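You operate a simulated robot arm through the tools that you are given. There is no shell and no other tool. Be economical: measure what you need, move in short steps, check, and stop when the job is done.

You run a simulated two-armed robot. Do the job below in one go: nothing can be reset, and whatever is moved stays where it is left.

JOB
Pack the pale roll in the green lunch box with its divider fitted, and lock it.
Fine: hold the box still while the divider goes in; the roll goes in the wide side.

The check looks at the end state, three seconds after you hand in, the way a careful person would. Anything else that was tipped, shoved, dropped, spilled or broken makes it a failure.

ROBOT AND FRAMES
Two 6-joint arms with two-finger parallel grippers on one trunk, on a base that drives. Base frame: it is fixed to the floor where the robot stands at the start and does not move with it; the origin is under the middle of the robot, x ahead of it, y to its left, z up; the surface under the hand at the start is at about z = 0.9. Lengths are in m, angles in rad, forces in N, time in s.
The left shoulder is at the start at [0.06, 0.187, 1.197], the right one opposite. With the tool pointing down near the work surface each hand reaches from about 0.26 to 0.62 m from the robot's upright axis, wherever it stands, measured 20 degrees to its own side. Places, roughly: short divider (13x2x6 cm) [0.5, 0, 0.9]; slot of the lunch box [0.5, 0.2, 0.9]; white catch [0.5, 0.1, 1]; white lid [0.6, 0.2, 1]; wide side of the lunch box [0.5, 0.2, 0.9]. Payload 1.57 kg a hand.
The tool frame of a hand sits at the grasp point between the pads (the TCP): z along the fingers, y along the line on which they close. The tips reach 0.03 m beyond it. The gripper opens to 0.11 m. The fingers are 0.024 m wide and 0.012 m thick; the gripper's body (0.048 by 0.112 m) begins 0.078 m behind the TCP.
Orientation is that of the tool frame in the base frame, as a unit quaternion [x, y, z, w]. With the fingers straight down and closing along the base's y, the tool's x points along the base's -x, its y along +y and its z along -z.

CONTROLS
- The arms move only by the tool play_rows. It takes "left_deltas", "right_deltas" or both (then of equal length, played together; a hand with none holds still); each is one flat list of numbers, 7 for each row, row after row: the shift along the base's x, y, z in m, then the turn, a rotation vector about the base's x, y, z in rad, then the gripper command, from -1 (fully open) to 1 (shut), values between in proportion. In form: [x, y, z, wx, wy, wz, gripper, x, y, z, wx, wy, wz, gripper, ...]. A call has 1 to 10 rows; each row shifts and turns the commanded pose from where the row before left it. Rows are played at 5 a second. More than 0.05 m and 0.15 rad between two rows, or a gripper value outside its range, and nothing of the call is played. Where a pose cannot be reached the arm comes as near as it can. A force on the tool above 70 N (or 10 N above the force at the start of the call, whichever is more), or a blocked arm, ends the call early, and 0.2 s more pass. The fingers move at their own pace (about 0.153 m/s each) and stop on an object; they squeeze with about 35 N. The grip force told is the motor's: it shows also when the fingers shut on nothing. Time passes only in rows, and 0.2 s behind the last, so rows that do not move let the fingers close. It gives the time, the measured TCP pose, the force on the tool (base axes), the opening and the grip force at its end, in the units of the frame above (readings bear some noise), with the torque about the TCP (base axes, N m) and any sound that the robot's microphone picked up.
- Cameras (640 x 400 px; columns grow to the right, rows downward): "scene" is now at [0.0184, 0.0056, 1.7417]; the picture's right is [0.07, -1.00, 0.00], its down [-0.74, -0.05, -0.67] and it looks along [0.67, 0.05, -0.74] (base axes); focal length 280 px, centre (320, 200). "left" rides on the left gripper at [0.07, -0.016, -0.141] in its tool frame; the picture's right is [0.23, 0.97, 0.00], its down [-0.86, 0.20, -0.48] and it looks along [-0.47, 0.11, 0.88] (tool axes); focal length 222 px, centre (320, 200). "right" rides on the right gripper at [0.07, 0.016, -0.141] in its tool frame; the picture's right is [-0.23, 0.97, 0.00], its down [-0.86, -0.20, -0.48] and it looks along [-0.47, -0.11, 0.88] (tool axes); focal length 222 px, centre (320, 200). There is no depth. A picture from a camera that has moved, and an enlarged one, comes with that camera's place and axes in the base frame and with its lens.
- camera(camera): a new picture of that camera. The clock stands still meanwhile.
- slide_trunk(by): slides the trunk up (or, below 0, down) by that many m; the arms and the scene camera ride with it, the base frame stays. It gives what a move gives, with no picture.
- base_move(legs): drives the robot by 1 to 6 legs, each [ahead, left, turn to the left] in m, m and rad, along the robot's own axes; the way and the turn of a leg run together, so that a leg with both is an arc; at most 1.5 m and 3.142 rad a leg. The arms and the cameras ride along, it lands a little off, and it stops where it bumps. It gives what a move gives.
- aim_head(pan, tilt): turns the head with the scene camera to pan (to the left, within 1.501 rad either way) and tilt (down, from -0.506 to 1.204), counted from straight ahead of the robot. It gives what a move gives.
- zoom(camera, box): a new picture of the part [left, top, right, bottom] of that camera's present view, enlarged. The clock stands still meanwhile.
- sign_off(): hands the job in; it is judged then, once.

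Go step by step. Nothing tells you exact positions but the pictures and the camera data: compare them with the known pose of the tool, close in by small moves and look again before you grip or let go. The budget is 120 turns and 108 pictures, counting those below and the enlarged ones. Unless the task says otherwise, let go and move clear before handing in, and close with one line.

The tools are called after "Emit:" as a command line: name --argument value ..., lists and objects as JSON in quotes. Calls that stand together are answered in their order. play_rows: Moves the arms, as the interface text tells. Its arguments: {"type":"object","properties":{"left_deltas":{"type":"array","items":{"type":"number"}},"right_deltas":{"type":"array","items":{"type":"number"}}},"required":[]} The other tools are called the same way: slide_trunk (by) slides the trunk up or down; base_move (legs) drives the base; aim_head (pan, tilt) turns the head that bears the scene camera; camera (camera) takes a picture; zoom (camera, box) takes an enlarged picture of a part of a camera's view; sign_off () hands the job in.

At the start:

```text
time_s: 0.0
left_position: [0.3897, 0.2612, 1.3131]
left_ee_rot: [0.001, 1.0, 0.0, 0.0]
left_wrist_force: [0.7, -0.1, 0.2]
left_wrist_torque: [0.01, -0.01, -0.02]
left_grip_width: 0.1098
left_finger_force: 0.1
right_position: [0.4605, -0.0928, 1.2361]
right_ee_rot: [0.0, 1.0, 0.0, 0.0]
right_wrist_force: [-0.2, 0.1, 0.1]
right_wrist_torque: [-0.03, -0.01, -0.02]
right_grip_width: 0.1102
right_finger_force: 0.1
trunk travel left (down, up): [-0.825, 0.165]
robot x, y, heading: [-0.0013, 0.0005, 0.0]
head pan, tilt: [0.07, 0.838]
```

scene: 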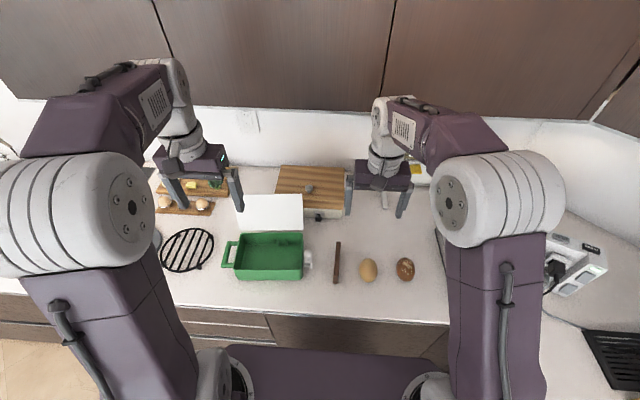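
right: 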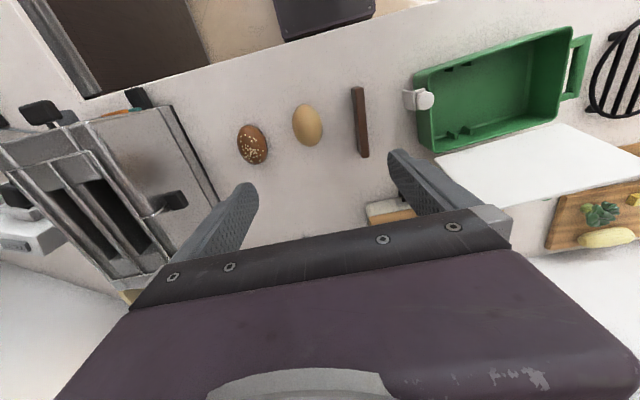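
left: 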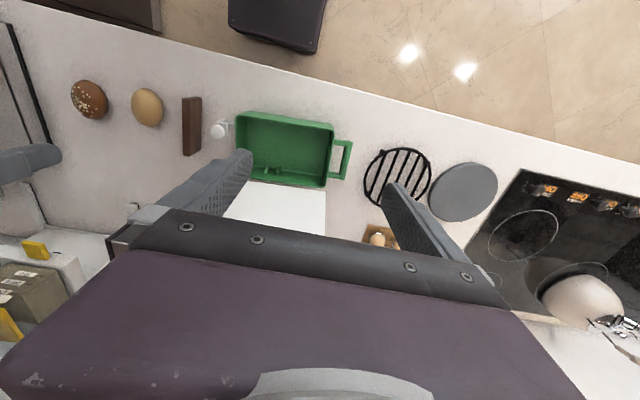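

The green box lies open with its white lid folded back (away from me), a white catch on its right end, and the brown divider, pale roll and seeded roll to the right of it. I'll take enlarged views to measure them.

Emit:
zoom --camera "scene" --box '[210, 180, 430, 310]'

Emit:
zoom --camera "right" --box '[340, 10, 640, 200]'

Emit:
zoom --camera "left" --box '[60, 60, 360, 250]'

```text
2.91 times, centred on (320, 245) of scene
camera zoom: at [0.0184, 0.0056, 1.7417], right [0.07, -1.0, 0.0], down [-0.74, -0.05, -0.67], along [0.67, 0.05, -0.74], focal length 814 px, centre (320, 69)
```

zoom: 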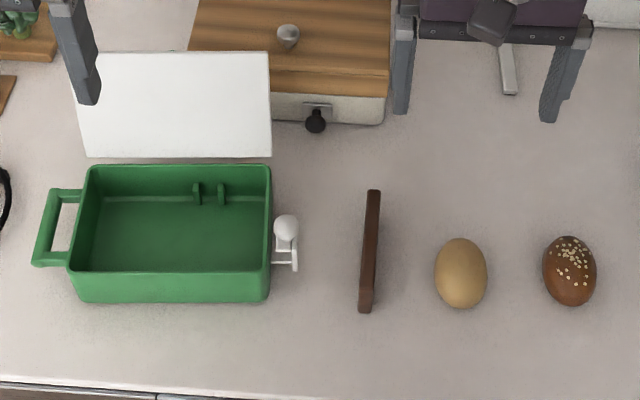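

```text
2.11 times, centred on (490, 105) of right
camera zoom: at [0.3898, -0.0768, 1.3762], right [0.23, 0.97, 0.0], down [0.86, -0.2, 0.48], along [0.47, -0.11, -0.88], focal length 468 px, centre (-38, 400)
```

zoom: 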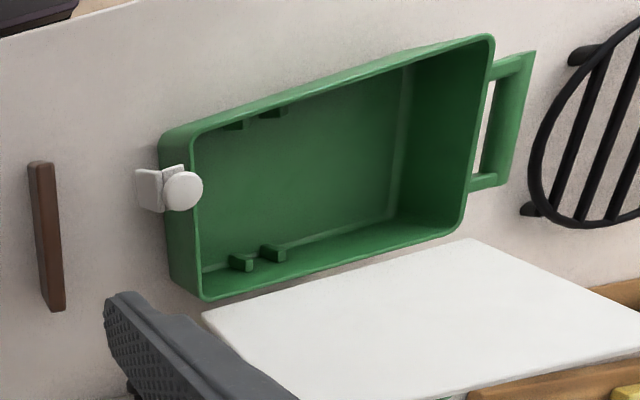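

```text
2.11 times, centred on (210, 155) of left
camera zoom: at [0.3198, 0.2443, 1.4537], right [-0.23, 0.97, 0.0], down [0.86, 0.2, 0.48], along [0.47, 0.11, -0.88], focal length 468 px, centre (552, 295)
```

zoom: 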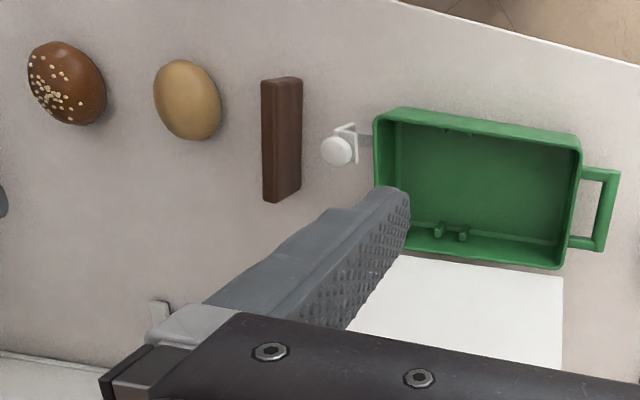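

The divider stands on edge near (0.477, -0.018), the box spans about y 0.09–0.305, the slot ribs are at about y 0.17, and the lid leans back at about 55°. I'll bring the right hand over the divider and turn the left hand 90° to pinch the near wall, then look.

Emit:
play_rows --right_deltas '[0.0017, 0.0075, -0.0106, 0, 0, 0, -1, 0.0017, 0.0075, -0.0106, 0, 0, 0, -1, 0.0017, 0.0075, -0.0106, 0, 0, 0, -1, 0.0017, 0.0075, -0.0106, 0, 0, 0, -1, 0.0017, 0.0075, -0.0106, 0, 0, 0, -1, 0.0017, 0.0075, -0.0106, 0, 0, 0, -1, 0.0017, 0.0075, -0.0106, 0, 0, 0, -1, 0.0017, 0.0075, -0.0106, 0, 0, 0, -1, 0.0017, 0.0075, -0.0106, 0, 0, 0, -1, 0.0017, 0.0075, -0.0106, 0, 0, 0, -1]' --left_deltas '[0.003, 0, -0.011, 0, 0, -0.149, -1, 0.003, 0, -0.011, 0, 0, -0.149, -1, 0.003, 0, -0.011, 0, 0, -0.149, -1, 0.003, 0, -0.011, 0, 0, -0.149, -1, 0.003, 0, -0.011, 0, 0, -0.149, -1, 0.003, 0, -0.011, 0, 0, -0.149, -1, 0.003, 0, -0.011, 0, 0, -0.149, -1, 0.003, 0, -0.011, 0, 0, -0.149, -1, 0.003, 0, -0.011, 0, 0, -0.149, -1, 0.003, 0, -0.011, 0, 0, -0.149, -1]'

Emit:
camera --camera "left"

Emit:
camera --camera "right"

Emit:
camera --camera "scene"

```text
time_s: 2.2
left_position: [0.421, 0.2604, 1.2017]
left_ee_rot: [0.679, 0.734, 0.001, 0.0]
left_wrist_force: [0.5, 0.8, 0.0]
left_wrist_torque: [0.01, 0.01, 0.0]
left_grip_width: 0.11
left_finger_force: 0.1
right_position: [0.4757, -0.0164, 1.1289]
right_ee_rot: [0.0, 1.0, 0.0, 0.0]
right_wrist_force: [-0.7, -0.2, 0.8]
right_wrist_torque: [0.02, 0.01, -0.04]
right_grip_width: 0.11
right_finger_force: 0.1
trunk travel left (down, up): [-0.825, 0.165]
robot x, y, heading: [-0.002, 0.0001, 0.007]
head pan, tilt: [0.07, 0.838]
```

```text
101 pictures are left
camera left: at [0.3985, 0.3294, 1.3427], right [0.95, 0.3, 0.0], down [0.27, -0.84, 0.48], along [0.14, -0.46, -0.88], focal length 222 px, centre (320, 200)
```

left: 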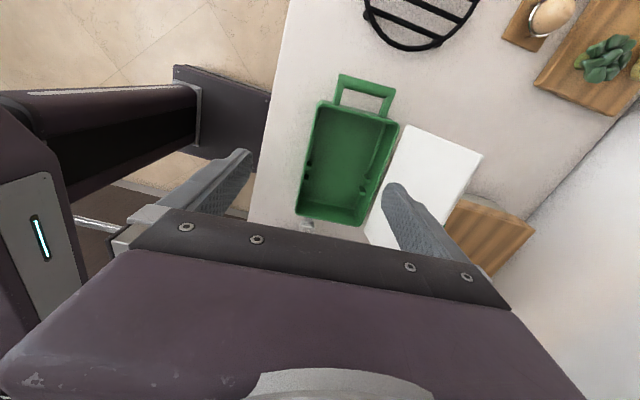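

```text
100 pictures are left
camera right: at [0.4074, -0.0014, 1.2698], right [0.23, 0.97, 0.0], down [0.86, -0.2, 0.48], along [0.47, -0.11, -0.88], focal length 222 px, centre (320, 200)
```

right: 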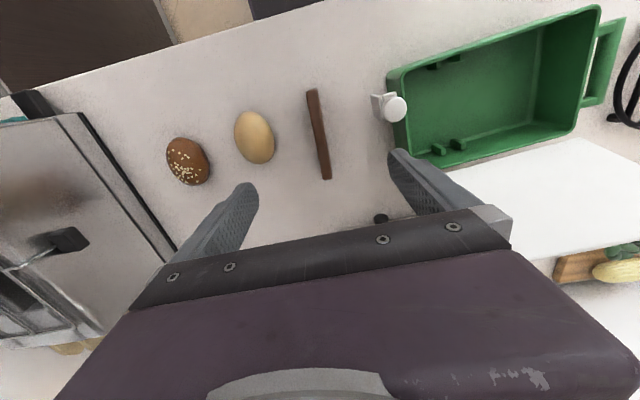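

```text
99 pictures are left
camera scene: at [0.0192, 0.0062, 1.7417], right [0.07, -1.0, 0.0], down [-0.74, -0.05, -0.67], along [0.67, 0.05, -0.74], focal length 280 px, centre (320, 200)
```

scene: 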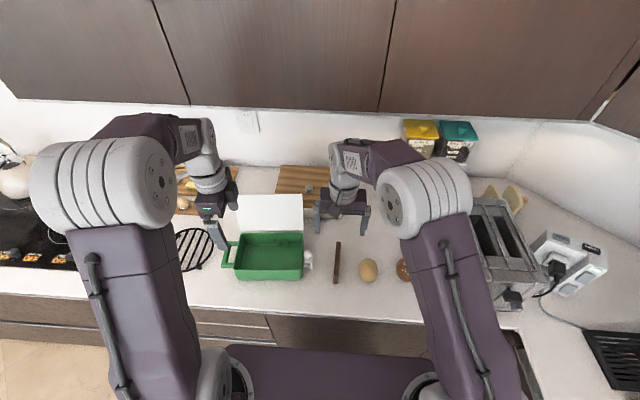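

The views are good. I'll enlarge the right camera's view for precise measuring of divider, slot and catch.

Emit:
zoom --camera "right" --box '[370, 40, 500, 170]'

Emit:
zoom --camera "right" --box '[220, 70, 350, 200]'

Emit:
zoom --camera "left" --box '[260, 60, 430, 250]'

Emit:
zoom --camera "scene" --box '[215, 180, 325, 290]'

```text
3.08 times, centred on (435, 105) of right
camera zoom: at [0.4074, -0.0014, 1.2698], right [0.23, 0.97, 0.0], down [0.86, -0.2, 0.48], along [0.47, -0.11, -0.88], focal length 684 px, centre (-34, 492)
```

zoom: 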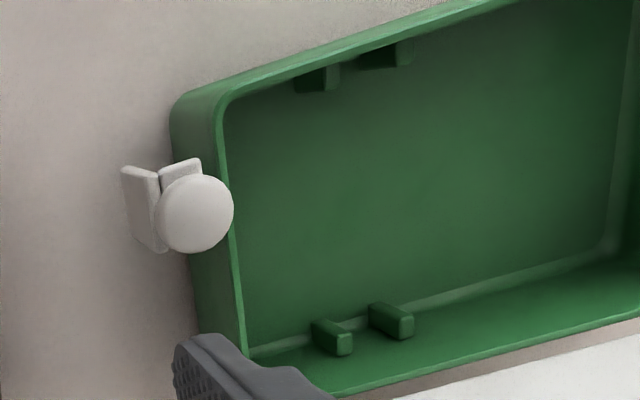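

```text
3.08 times, centred on (285, 135) of right
camera zoom: at [0.4074, -0.0014, 1.2698], right [0.23, 0.97, 0.0], down [0.86, -0.2, 0.48], along [0.47, -0.11, -0.88], focal length 684 px, centre (428, 400)
```

zoom: 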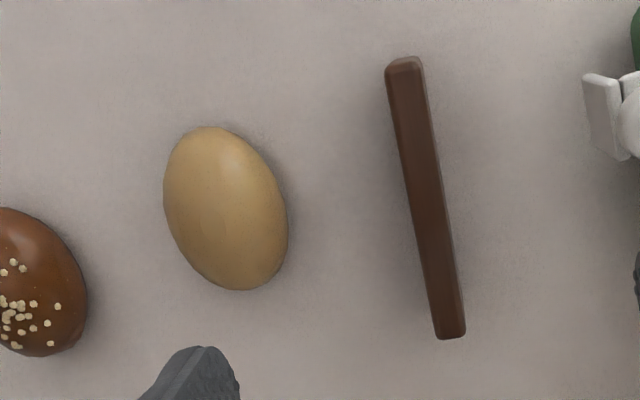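

```text
2.11 times, centred on (345, 155) of left
camera zoom: at [0.3985, 0.3294, 1.3427], right [0.95, 0.3, 0.0], down [0.27, -0.84, 0.48], along [0.14, -0.46, -0.88], focal length 468 px, centre (267, 295)
```

zoom: 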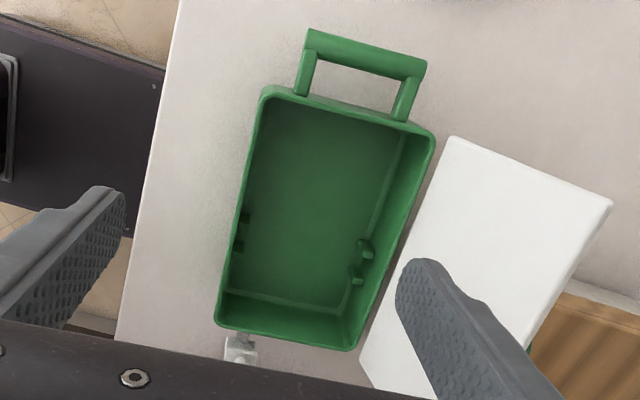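

```text
3.64 times, centred on (270, 235) of scene
camera zoom: at [0.0192, 0.0062, 1.7417], right [0.07, -1.0, 0.0], down [-0.74, -0.05, -0.67], along [0.67, 0.05, -0.74], focal length 1017 px, centre (502, 73)
```

zoom: 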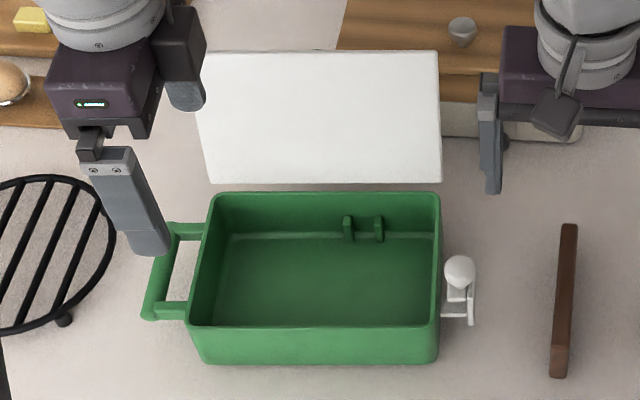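

Measured: divider centre ≈ (0.478, -0.018), yaw ≈ -0.06; box rim z ≈ 0.97, yaw ≈ +0.08, slot centre ≈ (0.484, 0.167). I'll bring both hands to just above their grasp points and check.

Emit:
play_rows --left_deltas '[-0.0011, 0.0024, -0.032, 0, 0, 0, 0.09, -0.0011, 0.0024, -0.032, 0, 0, 0, 0.09, -0.0011, 0.0024, -0.032, 0, 0, 0, 0.09, -0.0011, 0.0024, -0.032, 0, 0, 0, 0.09, -0.0011, 0.0024, -0.032, 0, 0, 0, 0.09, -0.0011, 0.0024, -0.032, 0, 0, 0, 0.09]' --right_deltas '[0.0004, -0.0002, -0.0198, 0, 0, -0.0097, -0.27, 0.0004, -0.0002, -0.0198, 0, 0, -0.0097, -0.27, 0.0004, -0.0002, -0.0198, 0, 0, -0.0097, -0.27, 0.0004, -0.0002, -0.0198, 0, 0, -0.0097, -0.27, 0.0004, -0.0002, -0.0198, 0, 0, -0.0097, -0.27, 0.0004, -0.0002, -0.0198, 0, 0, -0.0097, -0.27]'

Emit:
camera --camera "left"

Emit:
camera --camera "right"

Emit:
zoom --camera "scene" --box '[200, 170, 400, 300]'

```text
time_s: 3.6
left_position: [0.4129, 0.2759, 1.0094]
left_ee_rot: [0.679, 0.735, 0.0, -0.001]
left_wrist_force: [0.1, 0.4, 0.6]
left_wrist_torque: [-0.01, 0.04, -0.02]
left_grip_width: 0.0503
left_finger_force: 0.0
right_position: [0.4792, -0.0194, 1.0098]
right_ee_rot: [0.03, 1.0, -0.001, 0.0]
right_wrist_force: [0.5, 0.0, 0.2]
right_wrist_torque: [-0.01, -0.01, -0.01]
right_grip_width: 0.0699
right_finger_force: 0.0
trunk travel left (down, up): [-0.825, 0.165]
robot x, y, heading: [0.0009, -0.0011, 0.005]
head pan, tilt: [0.07, 0.838]
```

```text
94 pictures are left
camera left: at [0.392, 0.3438, 1.1506], right [0.95, 0.3, 0.0], down [0.27, -0.84, 0.48], along [0.14, -0.46, -0.88], focal length 222 px, centre (320, 200)
```

left: 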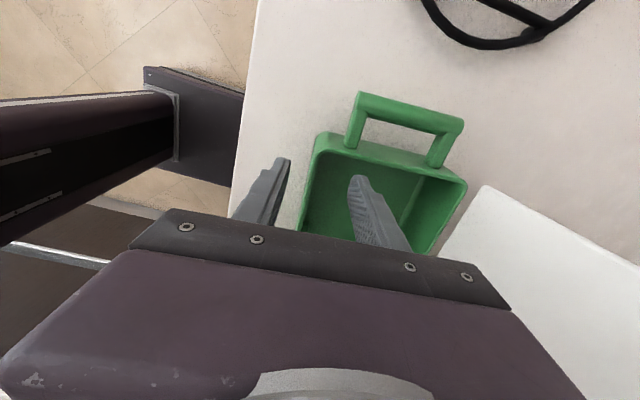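

```text
93 pictures are left
camera right: at [0.4113, 0.0012, 1.1506], right [0.28, 0.96, 0.0], down [0.84, -0.25, 0.48], along [0.46, -0.14, -0.88], focal length 222 px, centre (320, 200)
```

right: 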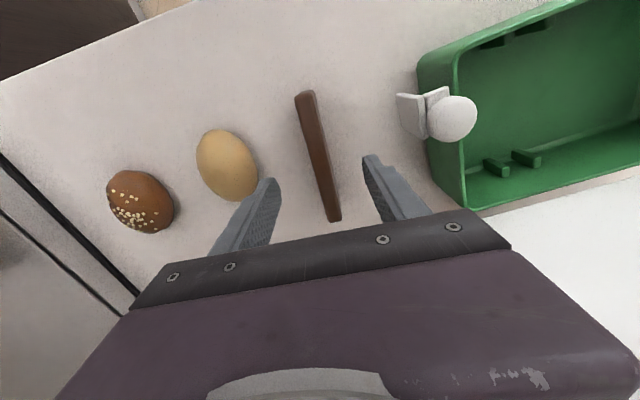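

```text
3.08 times, centred on (300, 235) of scene
camera zoom: at [0.0198, 0.0063, 1.7417], right [0.07, -1.0, 0.0], down [-0.74, -0.05, -0.67], along [0.67, 0.05, -0.74], focal length 861 px, centre (382, 92)
```

zoom: 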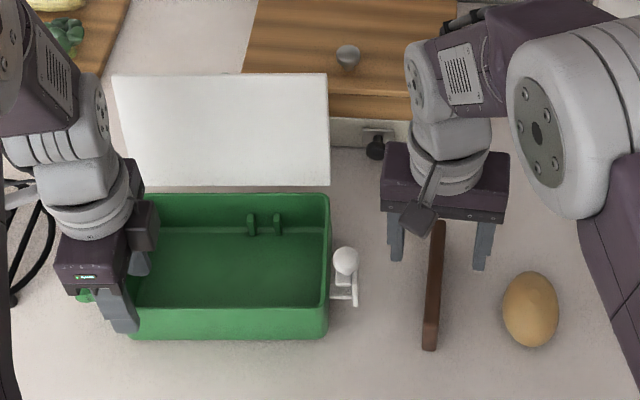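

The right hand is centred over the divider. I'll enlarge the left view to check the wall between the fingers.

Emit:
zoom --camera "left" --box '[220, 110, 420, 260]'

Emit:
zoom --camera "right" --box '[220, 80, 420, 230]'

```text
2.67 times, centred on (320, 185) of left
camera zoom: at [0.392, 0.3438, 1.1506], right [0.95, 0.3, 0.0], down [0.27, -0.84, 0.48], along [0.14, -0.46, -0.88], focal length 592 px, centre (320, 240)
```

zoom: 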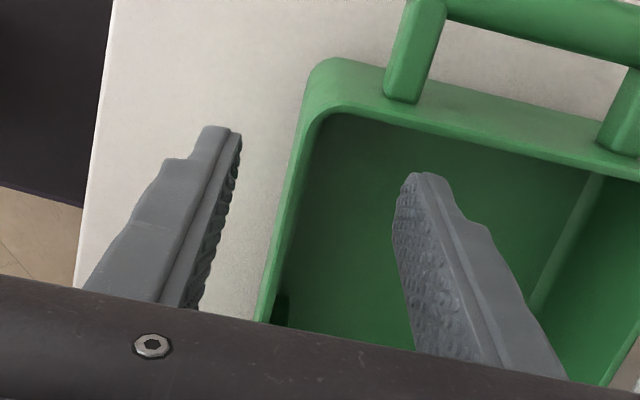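

```text
2.67 times, centred on (320, 155) of right
camera zoom: at [0.4113, 0.0012, 1.1506], right [0.28, 0.96, 0.0], down [0.84, -0.25, 0.48], along [0.46, -0.14, -0.88], focal length 592 px, centre (320, 320)
```

zoom: 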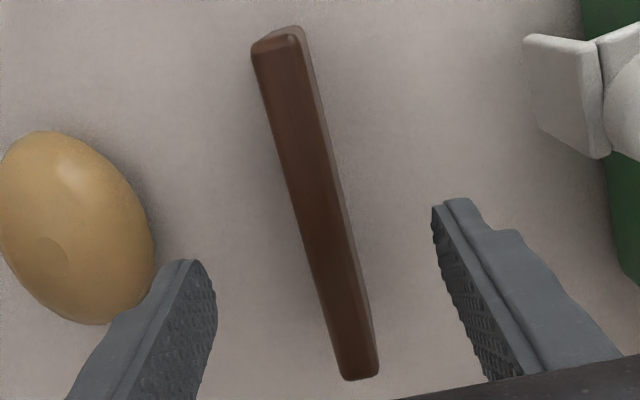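

The wall is about 7 mm nearer than my left hand's centre, and the divider is centred in the right. I'll correct, lower both and close.

Emit:
play_rows --left_deltas '[-0.007, 0, 0, 0, 0, 0, 0.09, 0, 0, -0.02, 0, 0, 0, 0.09, 0, 0, -0.025, 0, 0, 0, 0.09, 0, 0, 0, 0, 0, 0, 0.09, 0, 0, 0, 0, 0, 0, 0.5, 0, 0, 0, 0, 0, 0, 0.8, 0, 0, 0, 0, 0, 0, 1, 0, 0, 0, 0, 0, 0, 1]' --right_deltas '[0, 0, -0.02, 0, 0, 0, -0.27, 0, 0, -0.02, 0, 0, 0, -0.27, 0, 0, -0.02, 0, 0, 0, -0.27, 0, 0, 0, 0, 0, 0, 0.2, 0, 0, 0, 0, 0, 0, 0.5, 0, 0, 0, 0, 0, 0, 1, 0, 0, 0, 0, 0, 0, 1, 0, 0, 0, 0, 0, 0, 1]'

Emit:
camera --camera "left"

Emit:
camera --camera "right"

Emit:
zoom --camera "scene" --box '[200, 170, 400, 300]'

```text
time_s: 5.4
left_position: [0.4064, 0.2747, 0.9653]
left_ee_rot: [0.678, 0.735, 0.0, 0.0]
left_wrist_force: [2.4, 0.3, 0.9]
left_wrist_torque: [0.19, 0.11, -0.22]
left_grip_width: 0.0039
left_finger_force: 24.9
right_position: [0.4777, -0.0186, 0.9513]
right_ee_rot: [0.029, 1.0, 0.0, -0.001]
right_wrist_force: [-0.2, 1.5, 2.6]
right_wrist_torque: [0.01, -0.15, 0.05]
right_grip_width: 0.0155
right_finger_force: 31.4
trunk travel left (down, up): [-0.825, 0.165]
robot x, y, heading: [0.002, -0.0014, -0.0]
head pan, tilt: [0.07, 0.838]
```

```text
89 pictures are left
camera left: at [0.3843, 0.3435, 1.1067], right [0.95, 0.3, 0.0], down [0.27, -0.84, 0.48], along [0.15, -0.46, -0.88], focal length 222 px, centre (320, 200)
```

left: 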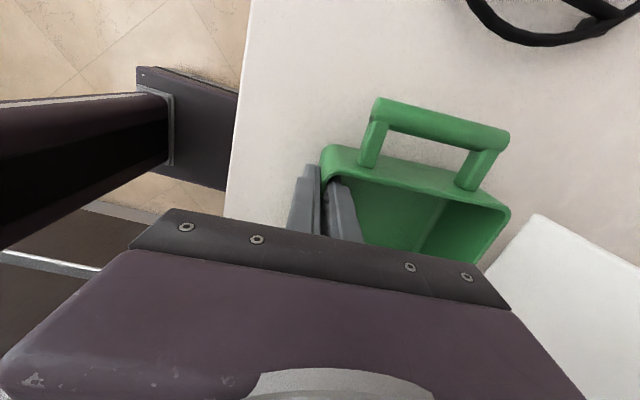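

```text
88 pictures are left
camera right: at [0.4104, 0.0007, 1.0914], right [0.28, 0.96, 0.0], down [0.84, -0.25, 0.48], along [0.46, -0.14, -0.88], focal length 222 px, centre (320, 200)
```

right: 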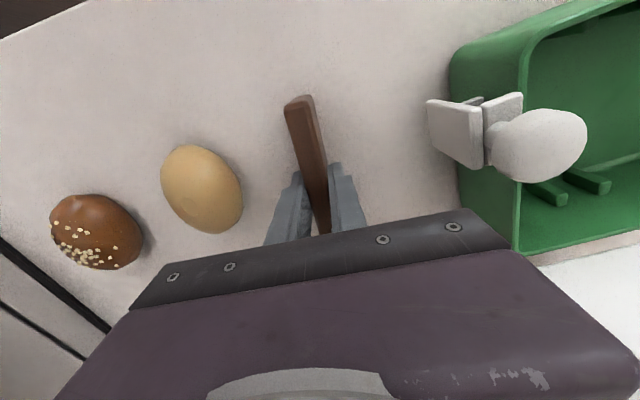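

```text
3.08 times, centred on (300, 235) of scene
camera zoom: at [0.0182, 0.006, 1.7417], right [0.07, -1.0, 0.0], down [-0.74, -0.05, -0.67], along [0.67, 0.05, -0.74], focal length 861 px, centre (382, 92)
```

zoom: 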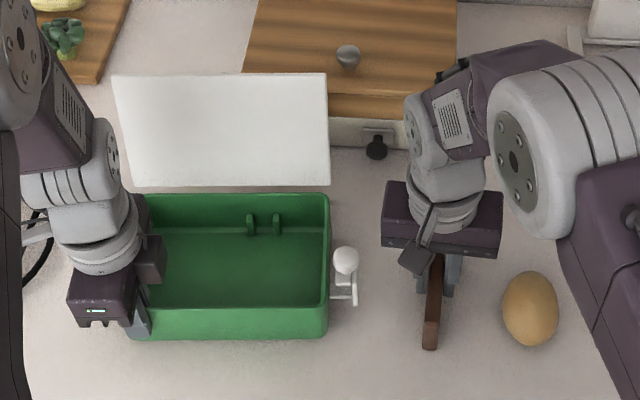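

Both grips hold (wall 4 mm, divider 15.5 mm). Next I lift the divider and carry it above the slot, turning it to the box's yaw.

Emit:
play_rows --right_deltas '[0, 0, 0.035, 0, 0, 0, 1, 0, 0, 0.035, 0, 0, 0, 1, 0, 0, 0.035, 0, 0, 0, 1, 0, 0, 0.035, 0, 0, 0, 1, 0.001, 0.031, 0, 0, 0, 0.023, 1, 0.001, 0.031, 0, 0, 0, 0.023, 1, 0.001, 0.031, 0, 0, 0, 0.023, 1, 0.001, 0.031, 0, 0, 0, 0.023, 1, 0.001, 0.031, 0, 0, 0, 0.023, 1, 0.001, 0.031, 0, 0, 0, 0.023, 1]'

Emit:
camera --camera "right"

Emit:
zoom --camera "scene" --box '[200, 170, 400, 300]'

Emit:
camera --camera "left"

```text
time_s: 7.6
left_position: [0.4049, 0.2749, 0.9652]
left_ee_rot: [0.678, 0.735, -0.001, -0.001]
left_wrist_force: [-3.2, 0.3, 0.9]
left_wrist_torque: [-0.31, -0.1, -0.04]
left_grip_width: 0.0039
left_finger_force: 24.7
right_position: [0.477, 0.1529, 1.0891]
right_ee_rot: [-0.036, 0.999, 0.0, -0.001]
right_wrist_force: [-1.0, -0.3, -0.1]
right_wrist_torque: [-0.01, -0.03, 0.01]
right_grip_width: 0.0153
right_finger_force: 31.2
right hand out of reach, approached as far as the arm can: row 10
trunk travel left (down, up): [-0.825, 0.165]
robot x, y, heading: [-0.0002, -0.0021, 0.001]
head pan, tilt: [0.07, 0.838]
```

```text
86 pictures are left
camera right: at [0.4071, 0.1638, 1.2308], right [0.16, 0.99, 0.0], down [0.87, -0.14, 0.48], along [0.47, -0.08, -0.88], focal length 222 px, centre (320, 200)
```

right: 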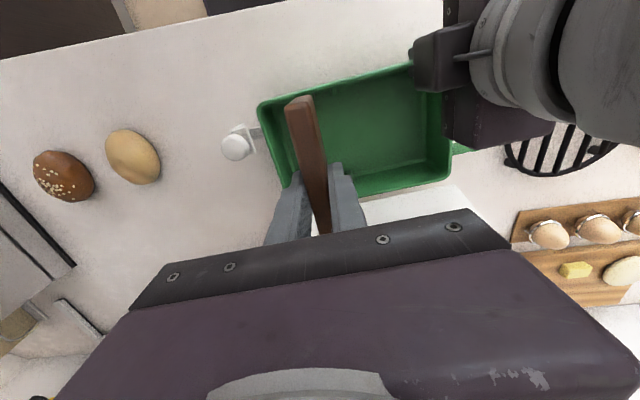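

```text
3.08 times, centred on (300, 235) of scene
camera zoom: at [0.0176, 0.0056, 1.7417], right [0.07, -1.0, 0.0], down [-0.74, -0.05, -0.67], along [0.67, 0.05, -0.74], focal length 861 px, centre (382, 92)
```

zoom: 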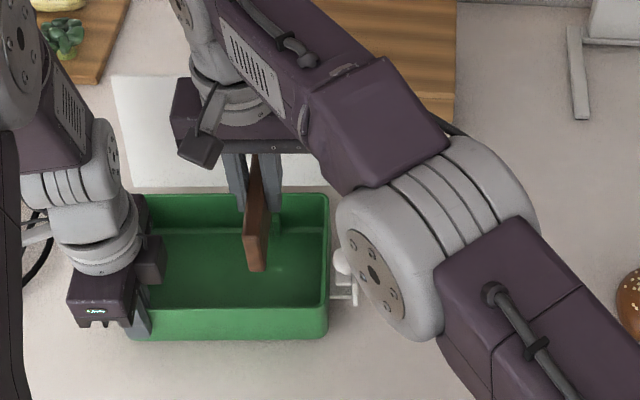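

```text
84 pictures are left
camera left: at [0.3838, 0.3432, 1.1067], right [0.95, 0.3, 0.0], down [0.27, -0.84, 0.48], along [0.15, -0.46, -0.88], focal length 222 px, centre (320, 200)
```

left: 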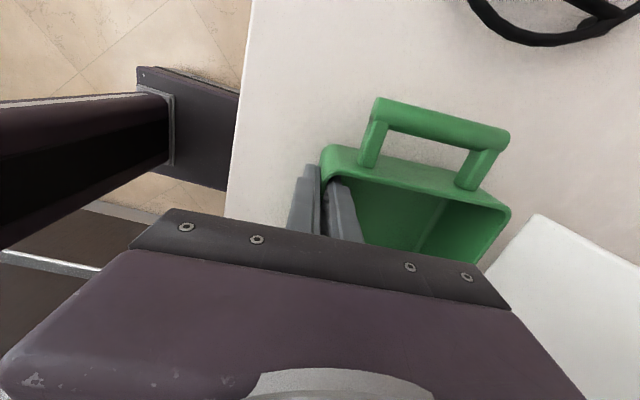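

The right arm is at its reach limit 1.4 cm short of the slot. I'll release the box with the left hand, lift it clear, and drive the base about 0.1 m left so both hands reach comfortably.

Emit:
play_rows --left_deltas '[0, 0, 0, 0, 0, 0, 0.09, 0, 0, 0, 0, 0, 0, 0.09, 0, 0, 0.03, 0, 0, 0, 0.09, 0, 0, 0.04, 0, 0, 0, 0.09, 0, 0, 0.04, 0, 0, 0, 0.09, 0, 0, 0.04, 0, 0, 0, 0.09]' --right_deltas '[-0.002, -0.006, 0, 0, 0, 0, 1, -0.002, -0.006, 0, 0, 0, 0, 1, 0, 0, 0, 0, 0, 0, 1, 0, 0, 0, 0, 0, 0, 1, 0, 0, 0, 0, 0, 0, 1, 0, 0, 0, 0, 0, 0, 1]'

Emit:
base_move --legs '[[0, 0.1, 0]]'

Emit:
camera --camera "scene"

Emit:
camera --camera "left"

Emit:
camera --camera "right"

```text
time_s: 9.0
left_position: [0.4055, 0.275, 1.1171]
left_ee_rot: [0.678, 0.735, 0.0, -0.001]
left_wrist_force: [-0.2, -0.2, 0.6]
left_wrist_torque: [0.01, 0.0, -0.01]
left_grip_width: 0.0499
left_finger_force: 0.1
right_position: [0.4733, 0.1402, 1.0898]
right_ee_rot: [-0.04, 0.999, 0.0, 0.001]
right_wrist_force: [-0.5, 0.8, -0.4]
right_wrist_torque: [0.03, -0.02, 0.03]
right_grip_width: 0.0155
right_finger_force: 31.1
trunk travel left (down, up): [-0.825, 0.165]
robot x, y, heading: [-0.0009, 0.0034, -0.001]
head pan, tilt: [0.07, 0.838]
```

```text
time_s: 10.2
left_position: [0.4058, 0.3727, 1.1174]
left_ee_rot: [0.678, 0.735, 0.0, -0.001]
left_wrist_force: [0.3, 0.3, -0.1]
left_wrist_torque: [0.02, -0.05, 0.01]
left_grip_width: 0.0503
left_finger_force: 0.0
right_position: [0.4744, 0.2375, 1.091]
right_ee_rot: [-0.04, 0.999, 0.001, 0.0]
right_wrist_force: [-0.2, 0.6, -1.6]
right_wrist_torque: [0.01, 0.02, -0.03]
right_grip_width: 0.0156
right_finger_force: 31.4
trunk travel left (down, up): [-0.825, 0.165]
robot x, y, heading: [0.0006, 0.0988, 0.001]
head pan, tilt: [0.07, 0.838]
```

```text
83 pictures are left
camera scene: at [0.0181, 0.1022, 1.7417], right [0.07, -1.0, 0.0], down [-0.74, -0.05, -0.67], along [0.67, 0.05, -0.74], focal length 280 px, centre (320, 200)
```

scene: 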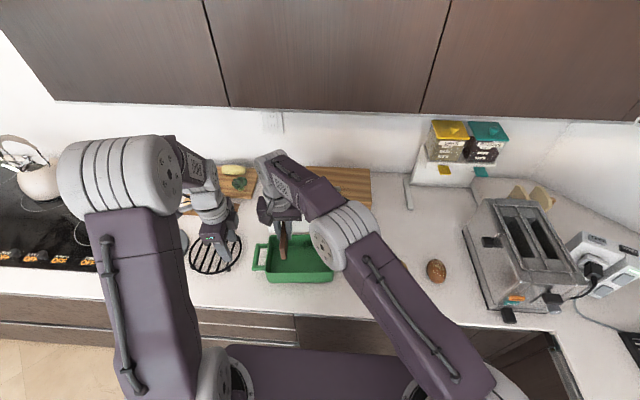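

```text
82 pictures are left
camera left: at [0.3845, 0.4407, 1.2586], right [0.95, 0.3, 0.0], down [0.27, -0.84, 0.48], along [0.15, -0.45, -0.88], focal length 222 px, centre (320, 200)
```

left: 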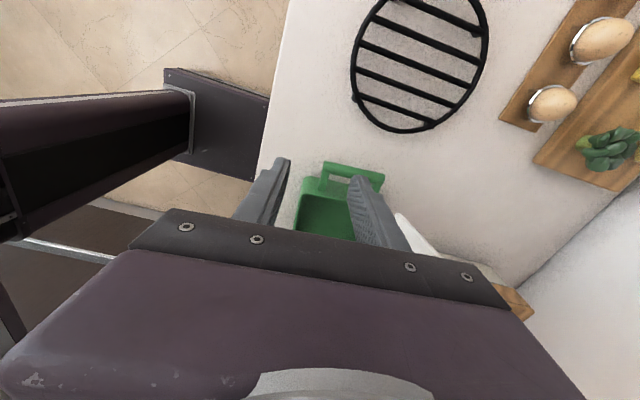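

```text
81 pictures are left
camera right: at [0.4043, 0.2479, 1.2309], right [0.15, 0.99, 0.0], down [0.87, -0.13, 0.48], along [0.47, -0.07, -0.88], focal length 222 px, centre (320, 200)
```

right: 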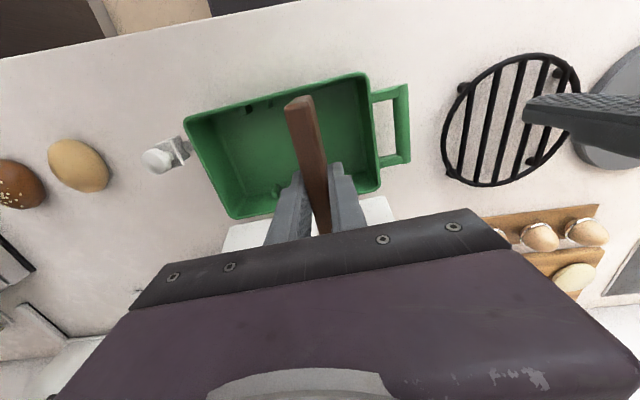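

The base is now at y ≈ 0.1. I'll move the right hand over the slot and bring the left hand back to the wall, stopping just above for a look.

Emit:
play_rows --right_deltas '[0.0035, -0.0235, 0, 0, 0, 0, 1, 0.0035, -0.0235, 0, 0, 0, 0, 1, 0.003, -0.0235, 0, 0, 0, 0, 1, 0, 0, 0, 0, 0, 0, 1, 0, 0, 0, 0, 0, 0, 1, 0, 0, 0, 0, 0, 0, 1]' --left_deltas '[0, -0.0327, 0, 0, 0, 0, 0.09, 0, -0.0327, 0, 0, 0, 0, 0.09, 0, -0.0327, 0, 0, 0, 0, 0.09, 0, 0, -0.038, 0, 0, 0, 0.09, 0, 0, -0.038, 0, 0, 0, 0.09, 0, 0, -0.036, 0, 0, 0, 0.09]'

Emit:
zoom --camera "left" --box '[220, 110, 420, 260]'

Emit:
zoom --camera "right" --box '[220, 80, 420, 230]'

Emit:
zoom --camera "scene" --box '[230, 190, 360, 290]'

```text
time_s: 11.6
left_position: [0.4079, 0.2754, 1.0042]
left_ee_rot: [0.679, 0.735, -0.001, 0.0]
left_wrist_force: [-0.1, 0.3, -0.3]
left_wrist_torque: [0.0, 0.0, 0.01]
left_grip_width: 0.0499
left_finger_force: 0.3
right_position: [0.4851, 0.1702, 1.0886]
right_ee_rot: [-0.04, 0.999, 0.001, 0.0]
right_wrist_force: [-0.5, -0.1, -1.1]
right_wrist_torque: [0.01, 0.03, 0.0]
right_grip_width: 0.0153
right_finger_force: 31.2
trunk travel left (down, up): [-0.825, 0.165]
robot x, y, heading: [0.0001, 0.1002, 0.001]
head pan, tilt: [0.07, 0.838]
```

```text
2.67 times, centred on (320, 185) of left
camera zoom: at [0.3854, 0.3442, 1.145], right [0.95, 0.3, 0.0], down [0.27, -0.84, 0.48], along [0.15, -0.46, -0.88], focal length 592 px, centre (320, 240)
```

zoom: 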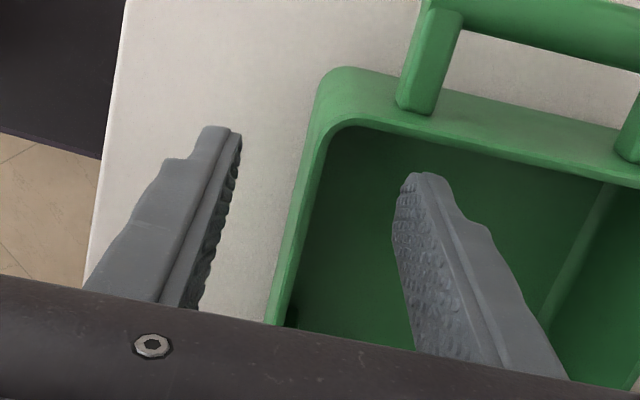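

```text
2.67 times, centred on (320, 155) of right
camera zoom: at [0.4155, 0.1798, 1.2299], right [0.15, 0.99, 0.0], down [0.87, -0.13, 0.48], along [0.47, -0.07, -0.88], focal length 592 px, centre (320, 320)
```

zoom: 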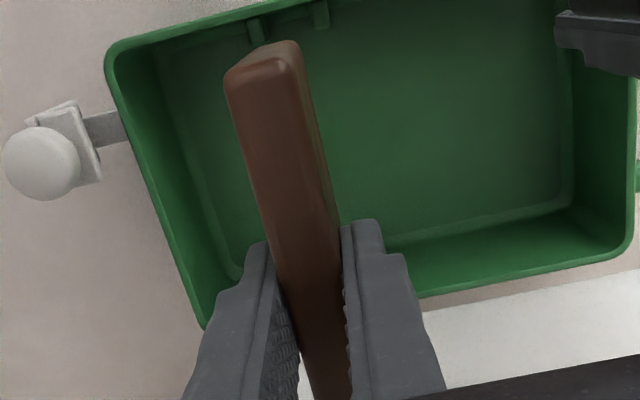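

```text
4.00 times, centred on (295, 240) of scene
camera zoom: at [0.0194, 0.106, 1.7417], right [0.07, -1.0, 0.0], down [-0.74, -0.05, -0.67], along [0.67, 0.05, -0.74], focal length 1119 px, centre (420, 40)
```

zoom: 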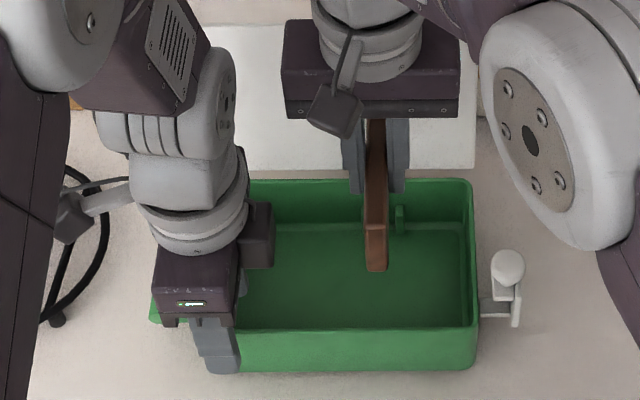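

The rib pairs put the slot centre at about (0.482, 0.168) with yaw ≈ 0.066. I'll re-grip the wall with the left hand and lower the divider to just above the rim, then look closely.

Emit:
play_rows --left_deltas '[-0.0035, 0, -0.019, 0, 0, 0, 0.09, 0, 0, -0.02, 0, 0, 0, 0.09, 0, 0, 0, 0, 0, 0, 0.4, 0, 0, 0, 0, 0, 0, 0.8, 0, 0, 0, 0, 0, 0, 1, 0, 0, 0, 0, 0, 0, 1]' --right_deltas '[-0.003, -0.002, 0, 0, 0, -0.014, 1, 0, 0, -0.0134, 0, 0, 0, 1, 0, 0, -0.0134, 0, 0, 0, 1, 0, 0, -0.0134, 0, 0, 0, 1, 0, 0, -0.0134, 0, 0, 0, 1, 0, 0, 0, 0, 0, 0, 1]'

Emit:
zoom --camera "right" --box '[220, 60, 420, 250]'

Emit:
zoom --camera "scene" --box '[250, 200, 340, 290]'

Emit:
camera --camera "left"

```text
time_s: 12.9
left_position: [0.4039, 0.2764, 0.9663]
left_ee_rot: [0.678, 0.735, 0.0, 0.0]
left_wrist_force: [0.4, -0.3, 3.4]
left_wrist_torque: [-0.42, 0.03, 0.61]
left_grip_width: 0.0043
left_finger_force: 24.8
right_position: [0.4815, 0.1666, 1.037]
right_ee_rot: [-0.032, 0.999, 0.0, -0.001]
right_wrist_force: [-0.4, -0.2, -0.5]
right_wrist_torque: [0.0, -0.01, 0.01]
right_grip_width: 0.0153
right_finger_force: 31.4
trunk travel left (down, up): [-0.825, 0.165]
robot x, y, heading: [0.0012, 0.1022, -0.0]
head pan, tilt: [0.07, 0.838]
```

```text
2.11 times, centred on (320, 155) of right
camera zoom: at [0.4112, 0.1784, 1.1766], right [0.16, 0.99, 0.0], down [0.87, -0.14, 0.48], along [0.47, -0.08, -0.88], focal length 468 px, centre (320, 295)
```

zoom: 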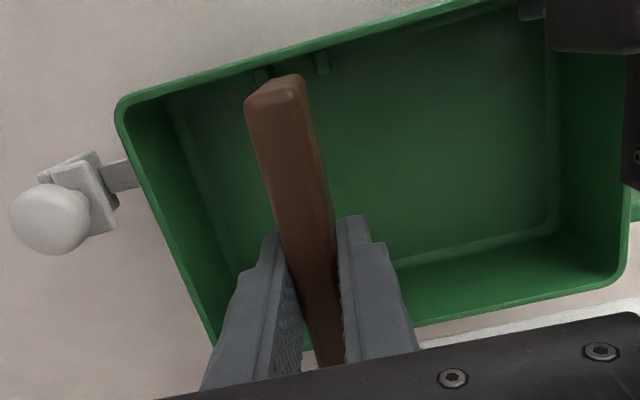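

```text
4.44 times, centred on (295, 245) of scene
camera zoom: at [0.0183, 0.1053, 1.7417], right [0.07, -1.0, 0.0], down [-0.74, -0.05, -0.67], along [0.67, 0.05, -0.74], focal length 1243 px, centre (431, 0)
```

zoom: 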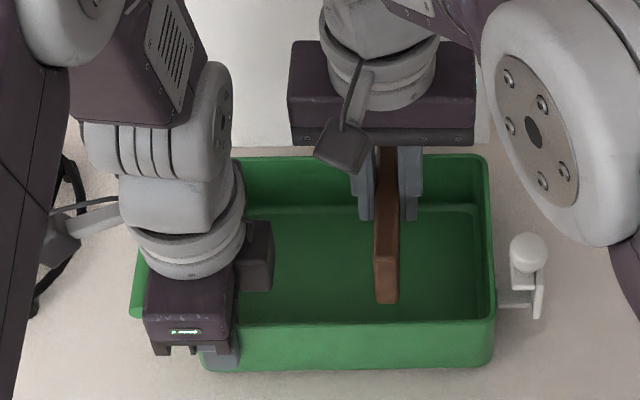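

```text
75 pictures are left
camera left: at [0.3811, 0.3444, 1.1065], right [0.95, 0.31, 0.0], down [0.27, -0.84, 0.48], along [0.15, -0.46, -0.88], focal length 222 px, centre (320, 200)
```

left: 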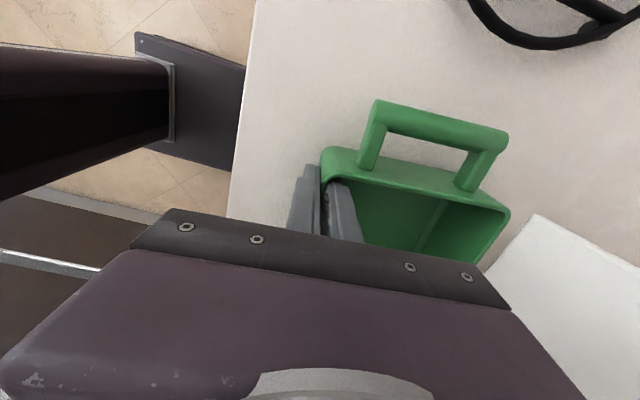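

The divider is lined up with the near ribs within ~2 mm. I'll lower it to just above the rib tops and look again.

Emit:
play_rows --right_deltas '[0, 0, -0.012, 0, 0, 0, 1, 0, 0, -0.012, 0, 0, 0, 1, 0, 0, -0.012, 0, 0, 0, 1]'

Emit:
zoom --camera "right" --box '[250, 60, 390, 200]'

Emit:
zoom --camera "scene" --box '[290, 210, 330, 270]'

```text
time_s: 13.8
left_position: [0.4033, 0.2749, 0.9654]
left_ee_rot: [0.679, 0.735, 0.0, 0.0]
left_wrist_force: [1.6, -0.2, 5.5]
left_wrist_torque: [-0.13, -0.01, 0.56]
left_grip_width: 0.0039
left_finger_force: 24.8
right_position: [0.4833, 0.168, 1.0002]
right_ee_rot: [-0.033, 0.999, 0.0, 0.0]
right_wrist_force: [-0.5, 0.0, -1.0]
right_wrist_torque: [0.0, -0.02, 0.03]
right_grip_width: 0.0155
right_finger_force: 30.7
trunk travel left (down, up): [-0.825, 0.165]
robot x, y, heading: [-0.0002, 0.1007, 0.003]
head pan, tilt: [0.07, 0.838]
```

```text
2.86 times, centred on (320, 130) of right
camera zoom: at [0.412, 0.1788, 1.1412], right [0.16, 0.99, 0.0], down [0.87, -0.14, 0.48], along [0.47, -0.08, -0.88], focal length 635 px, centre (320, 400)
```

zoom: 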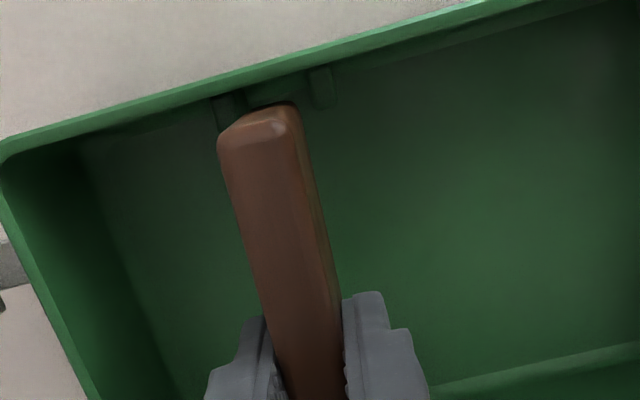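

```text
6.67 times, centred on (310, 240) of scene
camera zoom: at [0.0184, 0.1053, 1.7417], right [0.07, -1.0, 0.0], down [-0.74, -0.05, -0.67], along [0.67, 0.05, -0.74], focal length 1865 px, centre (387, -67)
```

zoom: 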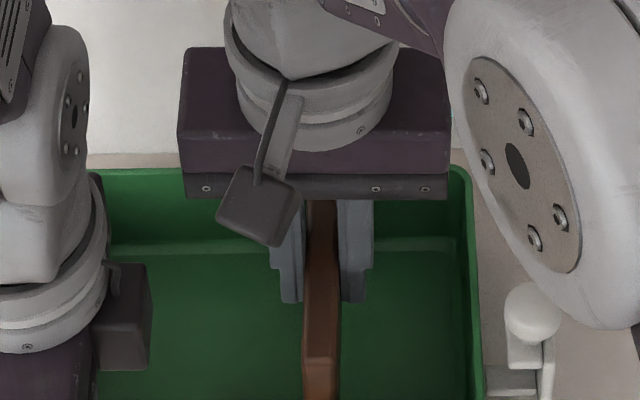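

The divider's lower end lines up with the gap between the ribs. Lowering in small steps.

Emit:
play_rows --right_deltas '[0, 0, -0.005, 0, 0, 0, 1, 0, 0, -0.005, 0, 0, 0, 1, 0, 0, -0.005, 0, 0, 0, 1, 0, 0, -0.005, 0, 0, 0, 1]'

Emit:
zoom --camera "right" --box '[250, 60, 390, 200]'

```text
time_s: 14.8
left_position: [0.4016, 0.2767, 0.9661]
left_ee_rot: [0.678, 0.735, 0.0, 0.0]
left_wrist_force: [10.4, -3.1, -2.3]
left_wrist_torque: [-0.35, 0.51, 0.59]
left_grip_width: 0.004
left_finger_force: 25.3
right_position: [0.4803, 0.1665, 0.9799]
right_ee_rot: [-0.033, 0.999, 0.0, 0.0]
right_wrist_force: [-10.1, -1.3, 18.6]
right_wrist_torque: [-0.14, -0.59, 0.0]
right_grip_width: 0.0153
right_finger_force: 31.3
trunk travel left (down, up): [-0.825, 0.165]
robot x, y, heading: [0.0001, 0.102, -0.0]
head pan, tilt: [0.07, 0.838]
```

```text
2.86 times, centred on (320, 130) of right
camera zoom: at [0.4101, 0.1783, 1.1216], right [0.16, 0.99, 0.0], down [0.87, -0.14, 0.48], along [0.47, -0.08, -0.88], focal length 635 px, centre (320, 400)
```

zoom: 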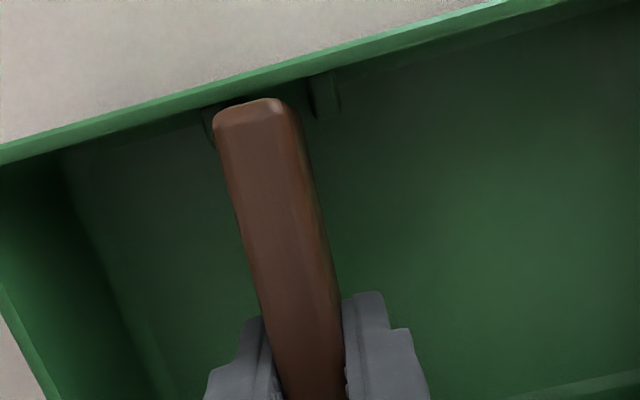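

The far end touches the far wall (force pushes toward -x and up), so the divider sits ~3 mm too far forward. I'll lift slightly, shift back and retry.

Emit:
play_rows --right_deltas '[0, 0, 0.006, 0, 0, 0, 1, -0.003, 0, 0, 0, 0, 0, 1, 0, 0, -0.005, 0, 0, 0, 1, 0, 0, -0.004, 0, 0, 0, 1, 0, 0, 0, 0, 0, 0, 1]'

```text
time_s: 15.9
left_position: [0.4028, 0.2769, 0.966]
left_ee_rot: [0.678, 0.735, 0.001, 0.0]
left_wrist_force: [1.9, 1.2, 6.8]
left_wrist_torque: [0.4, 0.04, 0.41]
left_grip_width: 0.0041
left_finger_force: 24.5
right_position: [0.4788, 0.1673, 0.9774]
right_ee_rot: [-0.033, 0.999, -0.001, 0.0]
right_wrist_force: [-0.2, -0.8, -0.5]
right_wrist_torque: [-0.02, 0.0, -0.02]
right_grip_width: 0.0156
right_finger_force: 31.2
trunk travel left (down, up): [-0.825, 0.165]
robot x, y, heading: [0.0, 0.1002, 0.001]
head pan, tilt: [0.07, 0.838]
```

No contact force now at a lower height, so it is free. Continuing down.

Emit:
play_rows --right_deltas '[0, 0, -0.004, 0, 0, 0, 1, 0, 0, -0.004, 0, 0, 0, 1, 0, 0, -0.004, 0, 0, 0, 1]'

Emit:
zoom --camera "right" --box '[250, 60, 390, 200]'

```text
time_s: 16.8
left_position: [0.4026, 0.2755, 0.9652]
left_ee_rot: [0.678, 0.735, 0.0, 0.0]
left_wrist_force: [-1.2, 2.6, 9.9]
left_wrist_torque: [-0.06, -0.12, -0.01]
left_grip_width: 0.0039
left_finger_force: 24.3
right_position: [0.4803, 0.1674, 0.9658]
right_ee_rot: [-0.034, 0.999, 0.0, 0.001]
right_wrist_force: [5.0, 0.3, 1.7]
right_wrist_torque: [-0.03, 0.2, 0.07]
right_grip_width: 0.0153
right_finger_force: 30.6
trunk travel left (down, up): [-0.825, 0.165]
robot x, y, heading: [0.0003, 0.0968, 0.002]
head pan, tilt: [0.07, 0.838]
```

```text
2.86 times, centred on (320, 130) of right
camera zoom: at [0.4087, 0.1786, 1.1063], right [0.16, 0.99, 0.0], down [0.87, -0.14, 0.48], along [0.47, -0.08, -0.88], focal length 635 px, centre (320, 400)
```

zoom: 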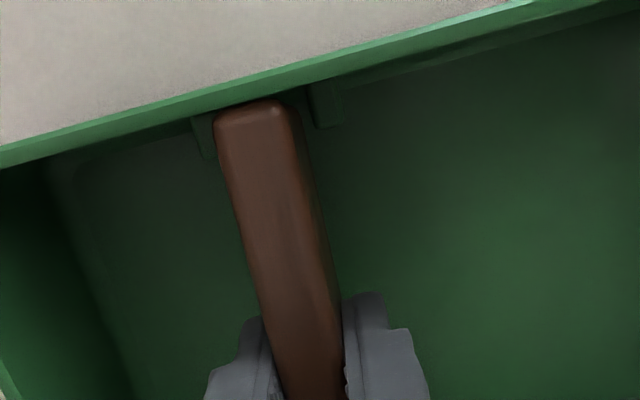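

The divider is between the near ribs with light contact. Lower the last centimetre until it seats.

Emit:
play_rows --right_deltas '[0.001, 0, -0.004, 0, 0, 0, 1, 0, 0, -0.004, 0, 0, 0, 1, 0, 0, -0.002, 0, 0, 0, 1]'

```text
time_s: 17.6
left_position: [0.4031, 0.2765, 0.9653]
left_ee_rot: [0.679, 0.734, 0.0, 0.0]
left_wrist_force: [0.8, 2.7, 0.2]
left_wrist_torque: [0.18, -0.05, -0.05]
left_grip_width: 0.0041
left_finger_force: 24.4
right_position: [0.4809, 0.168, 0.9565]
right_ee_rot: [-0.033, 0.999, 0.0, 0.002]
right_wrist_force: [6.1, -0.9, 16.5]
right_wrist_torque: [-0.17, 0.82, 0.08]
right_grip_width: 0.0154
right_finger_force: 30.9
trunk travel left (down, up): [-0.825, 0.165]
robot x, y, heading: [-0.0021, 0.0988, -0.0]
head pan, tilt: [0.07, 0.838]
```

It bottoms out at about the floor height (bottom ≈ 0.905), bearing at the near end. Let me look.

Emit:
camera --camera "right"

Emit:
zoom --camera "scene" --box '[260, 200, 350, 290]'

```text
70 pictures are left
camera right: at [0.4098, 0.1787, 1.0971], right [0.16, 0.99, 0.0], down [0.86, -0.14, 0.48], along [0.47, -0.08, -0.88], focal length 222 px, centre (320, 200)
```

right: 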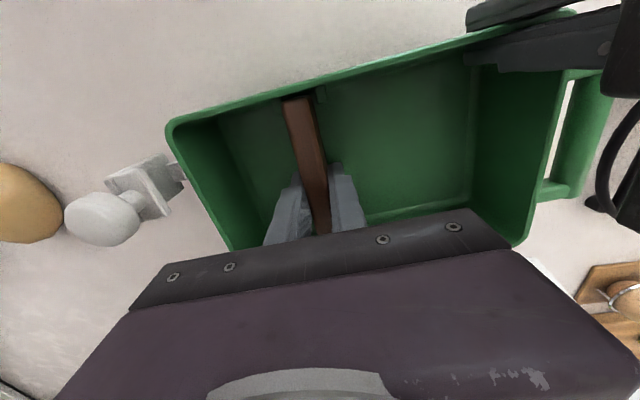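

```text
4.44 times, centred on (305, 245) of scene
camera zoom: at [0.0179, 0.1057, 1.7418], right [0.07, -1.0, 0.0], down [-0.74, -0.05, -0.67], along [0.67, 0.05, -0.74], focal length 1243 px, centre (387, 0)
```

zoom: 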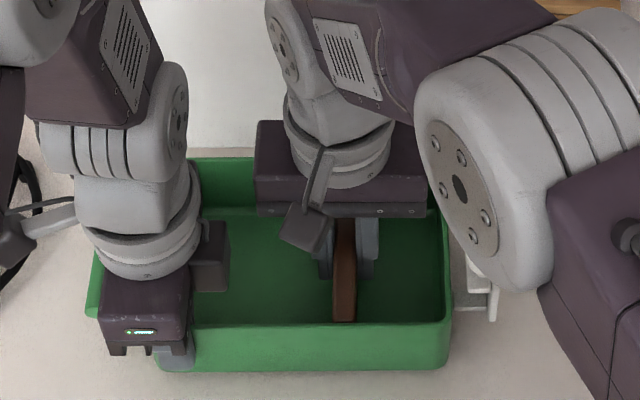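

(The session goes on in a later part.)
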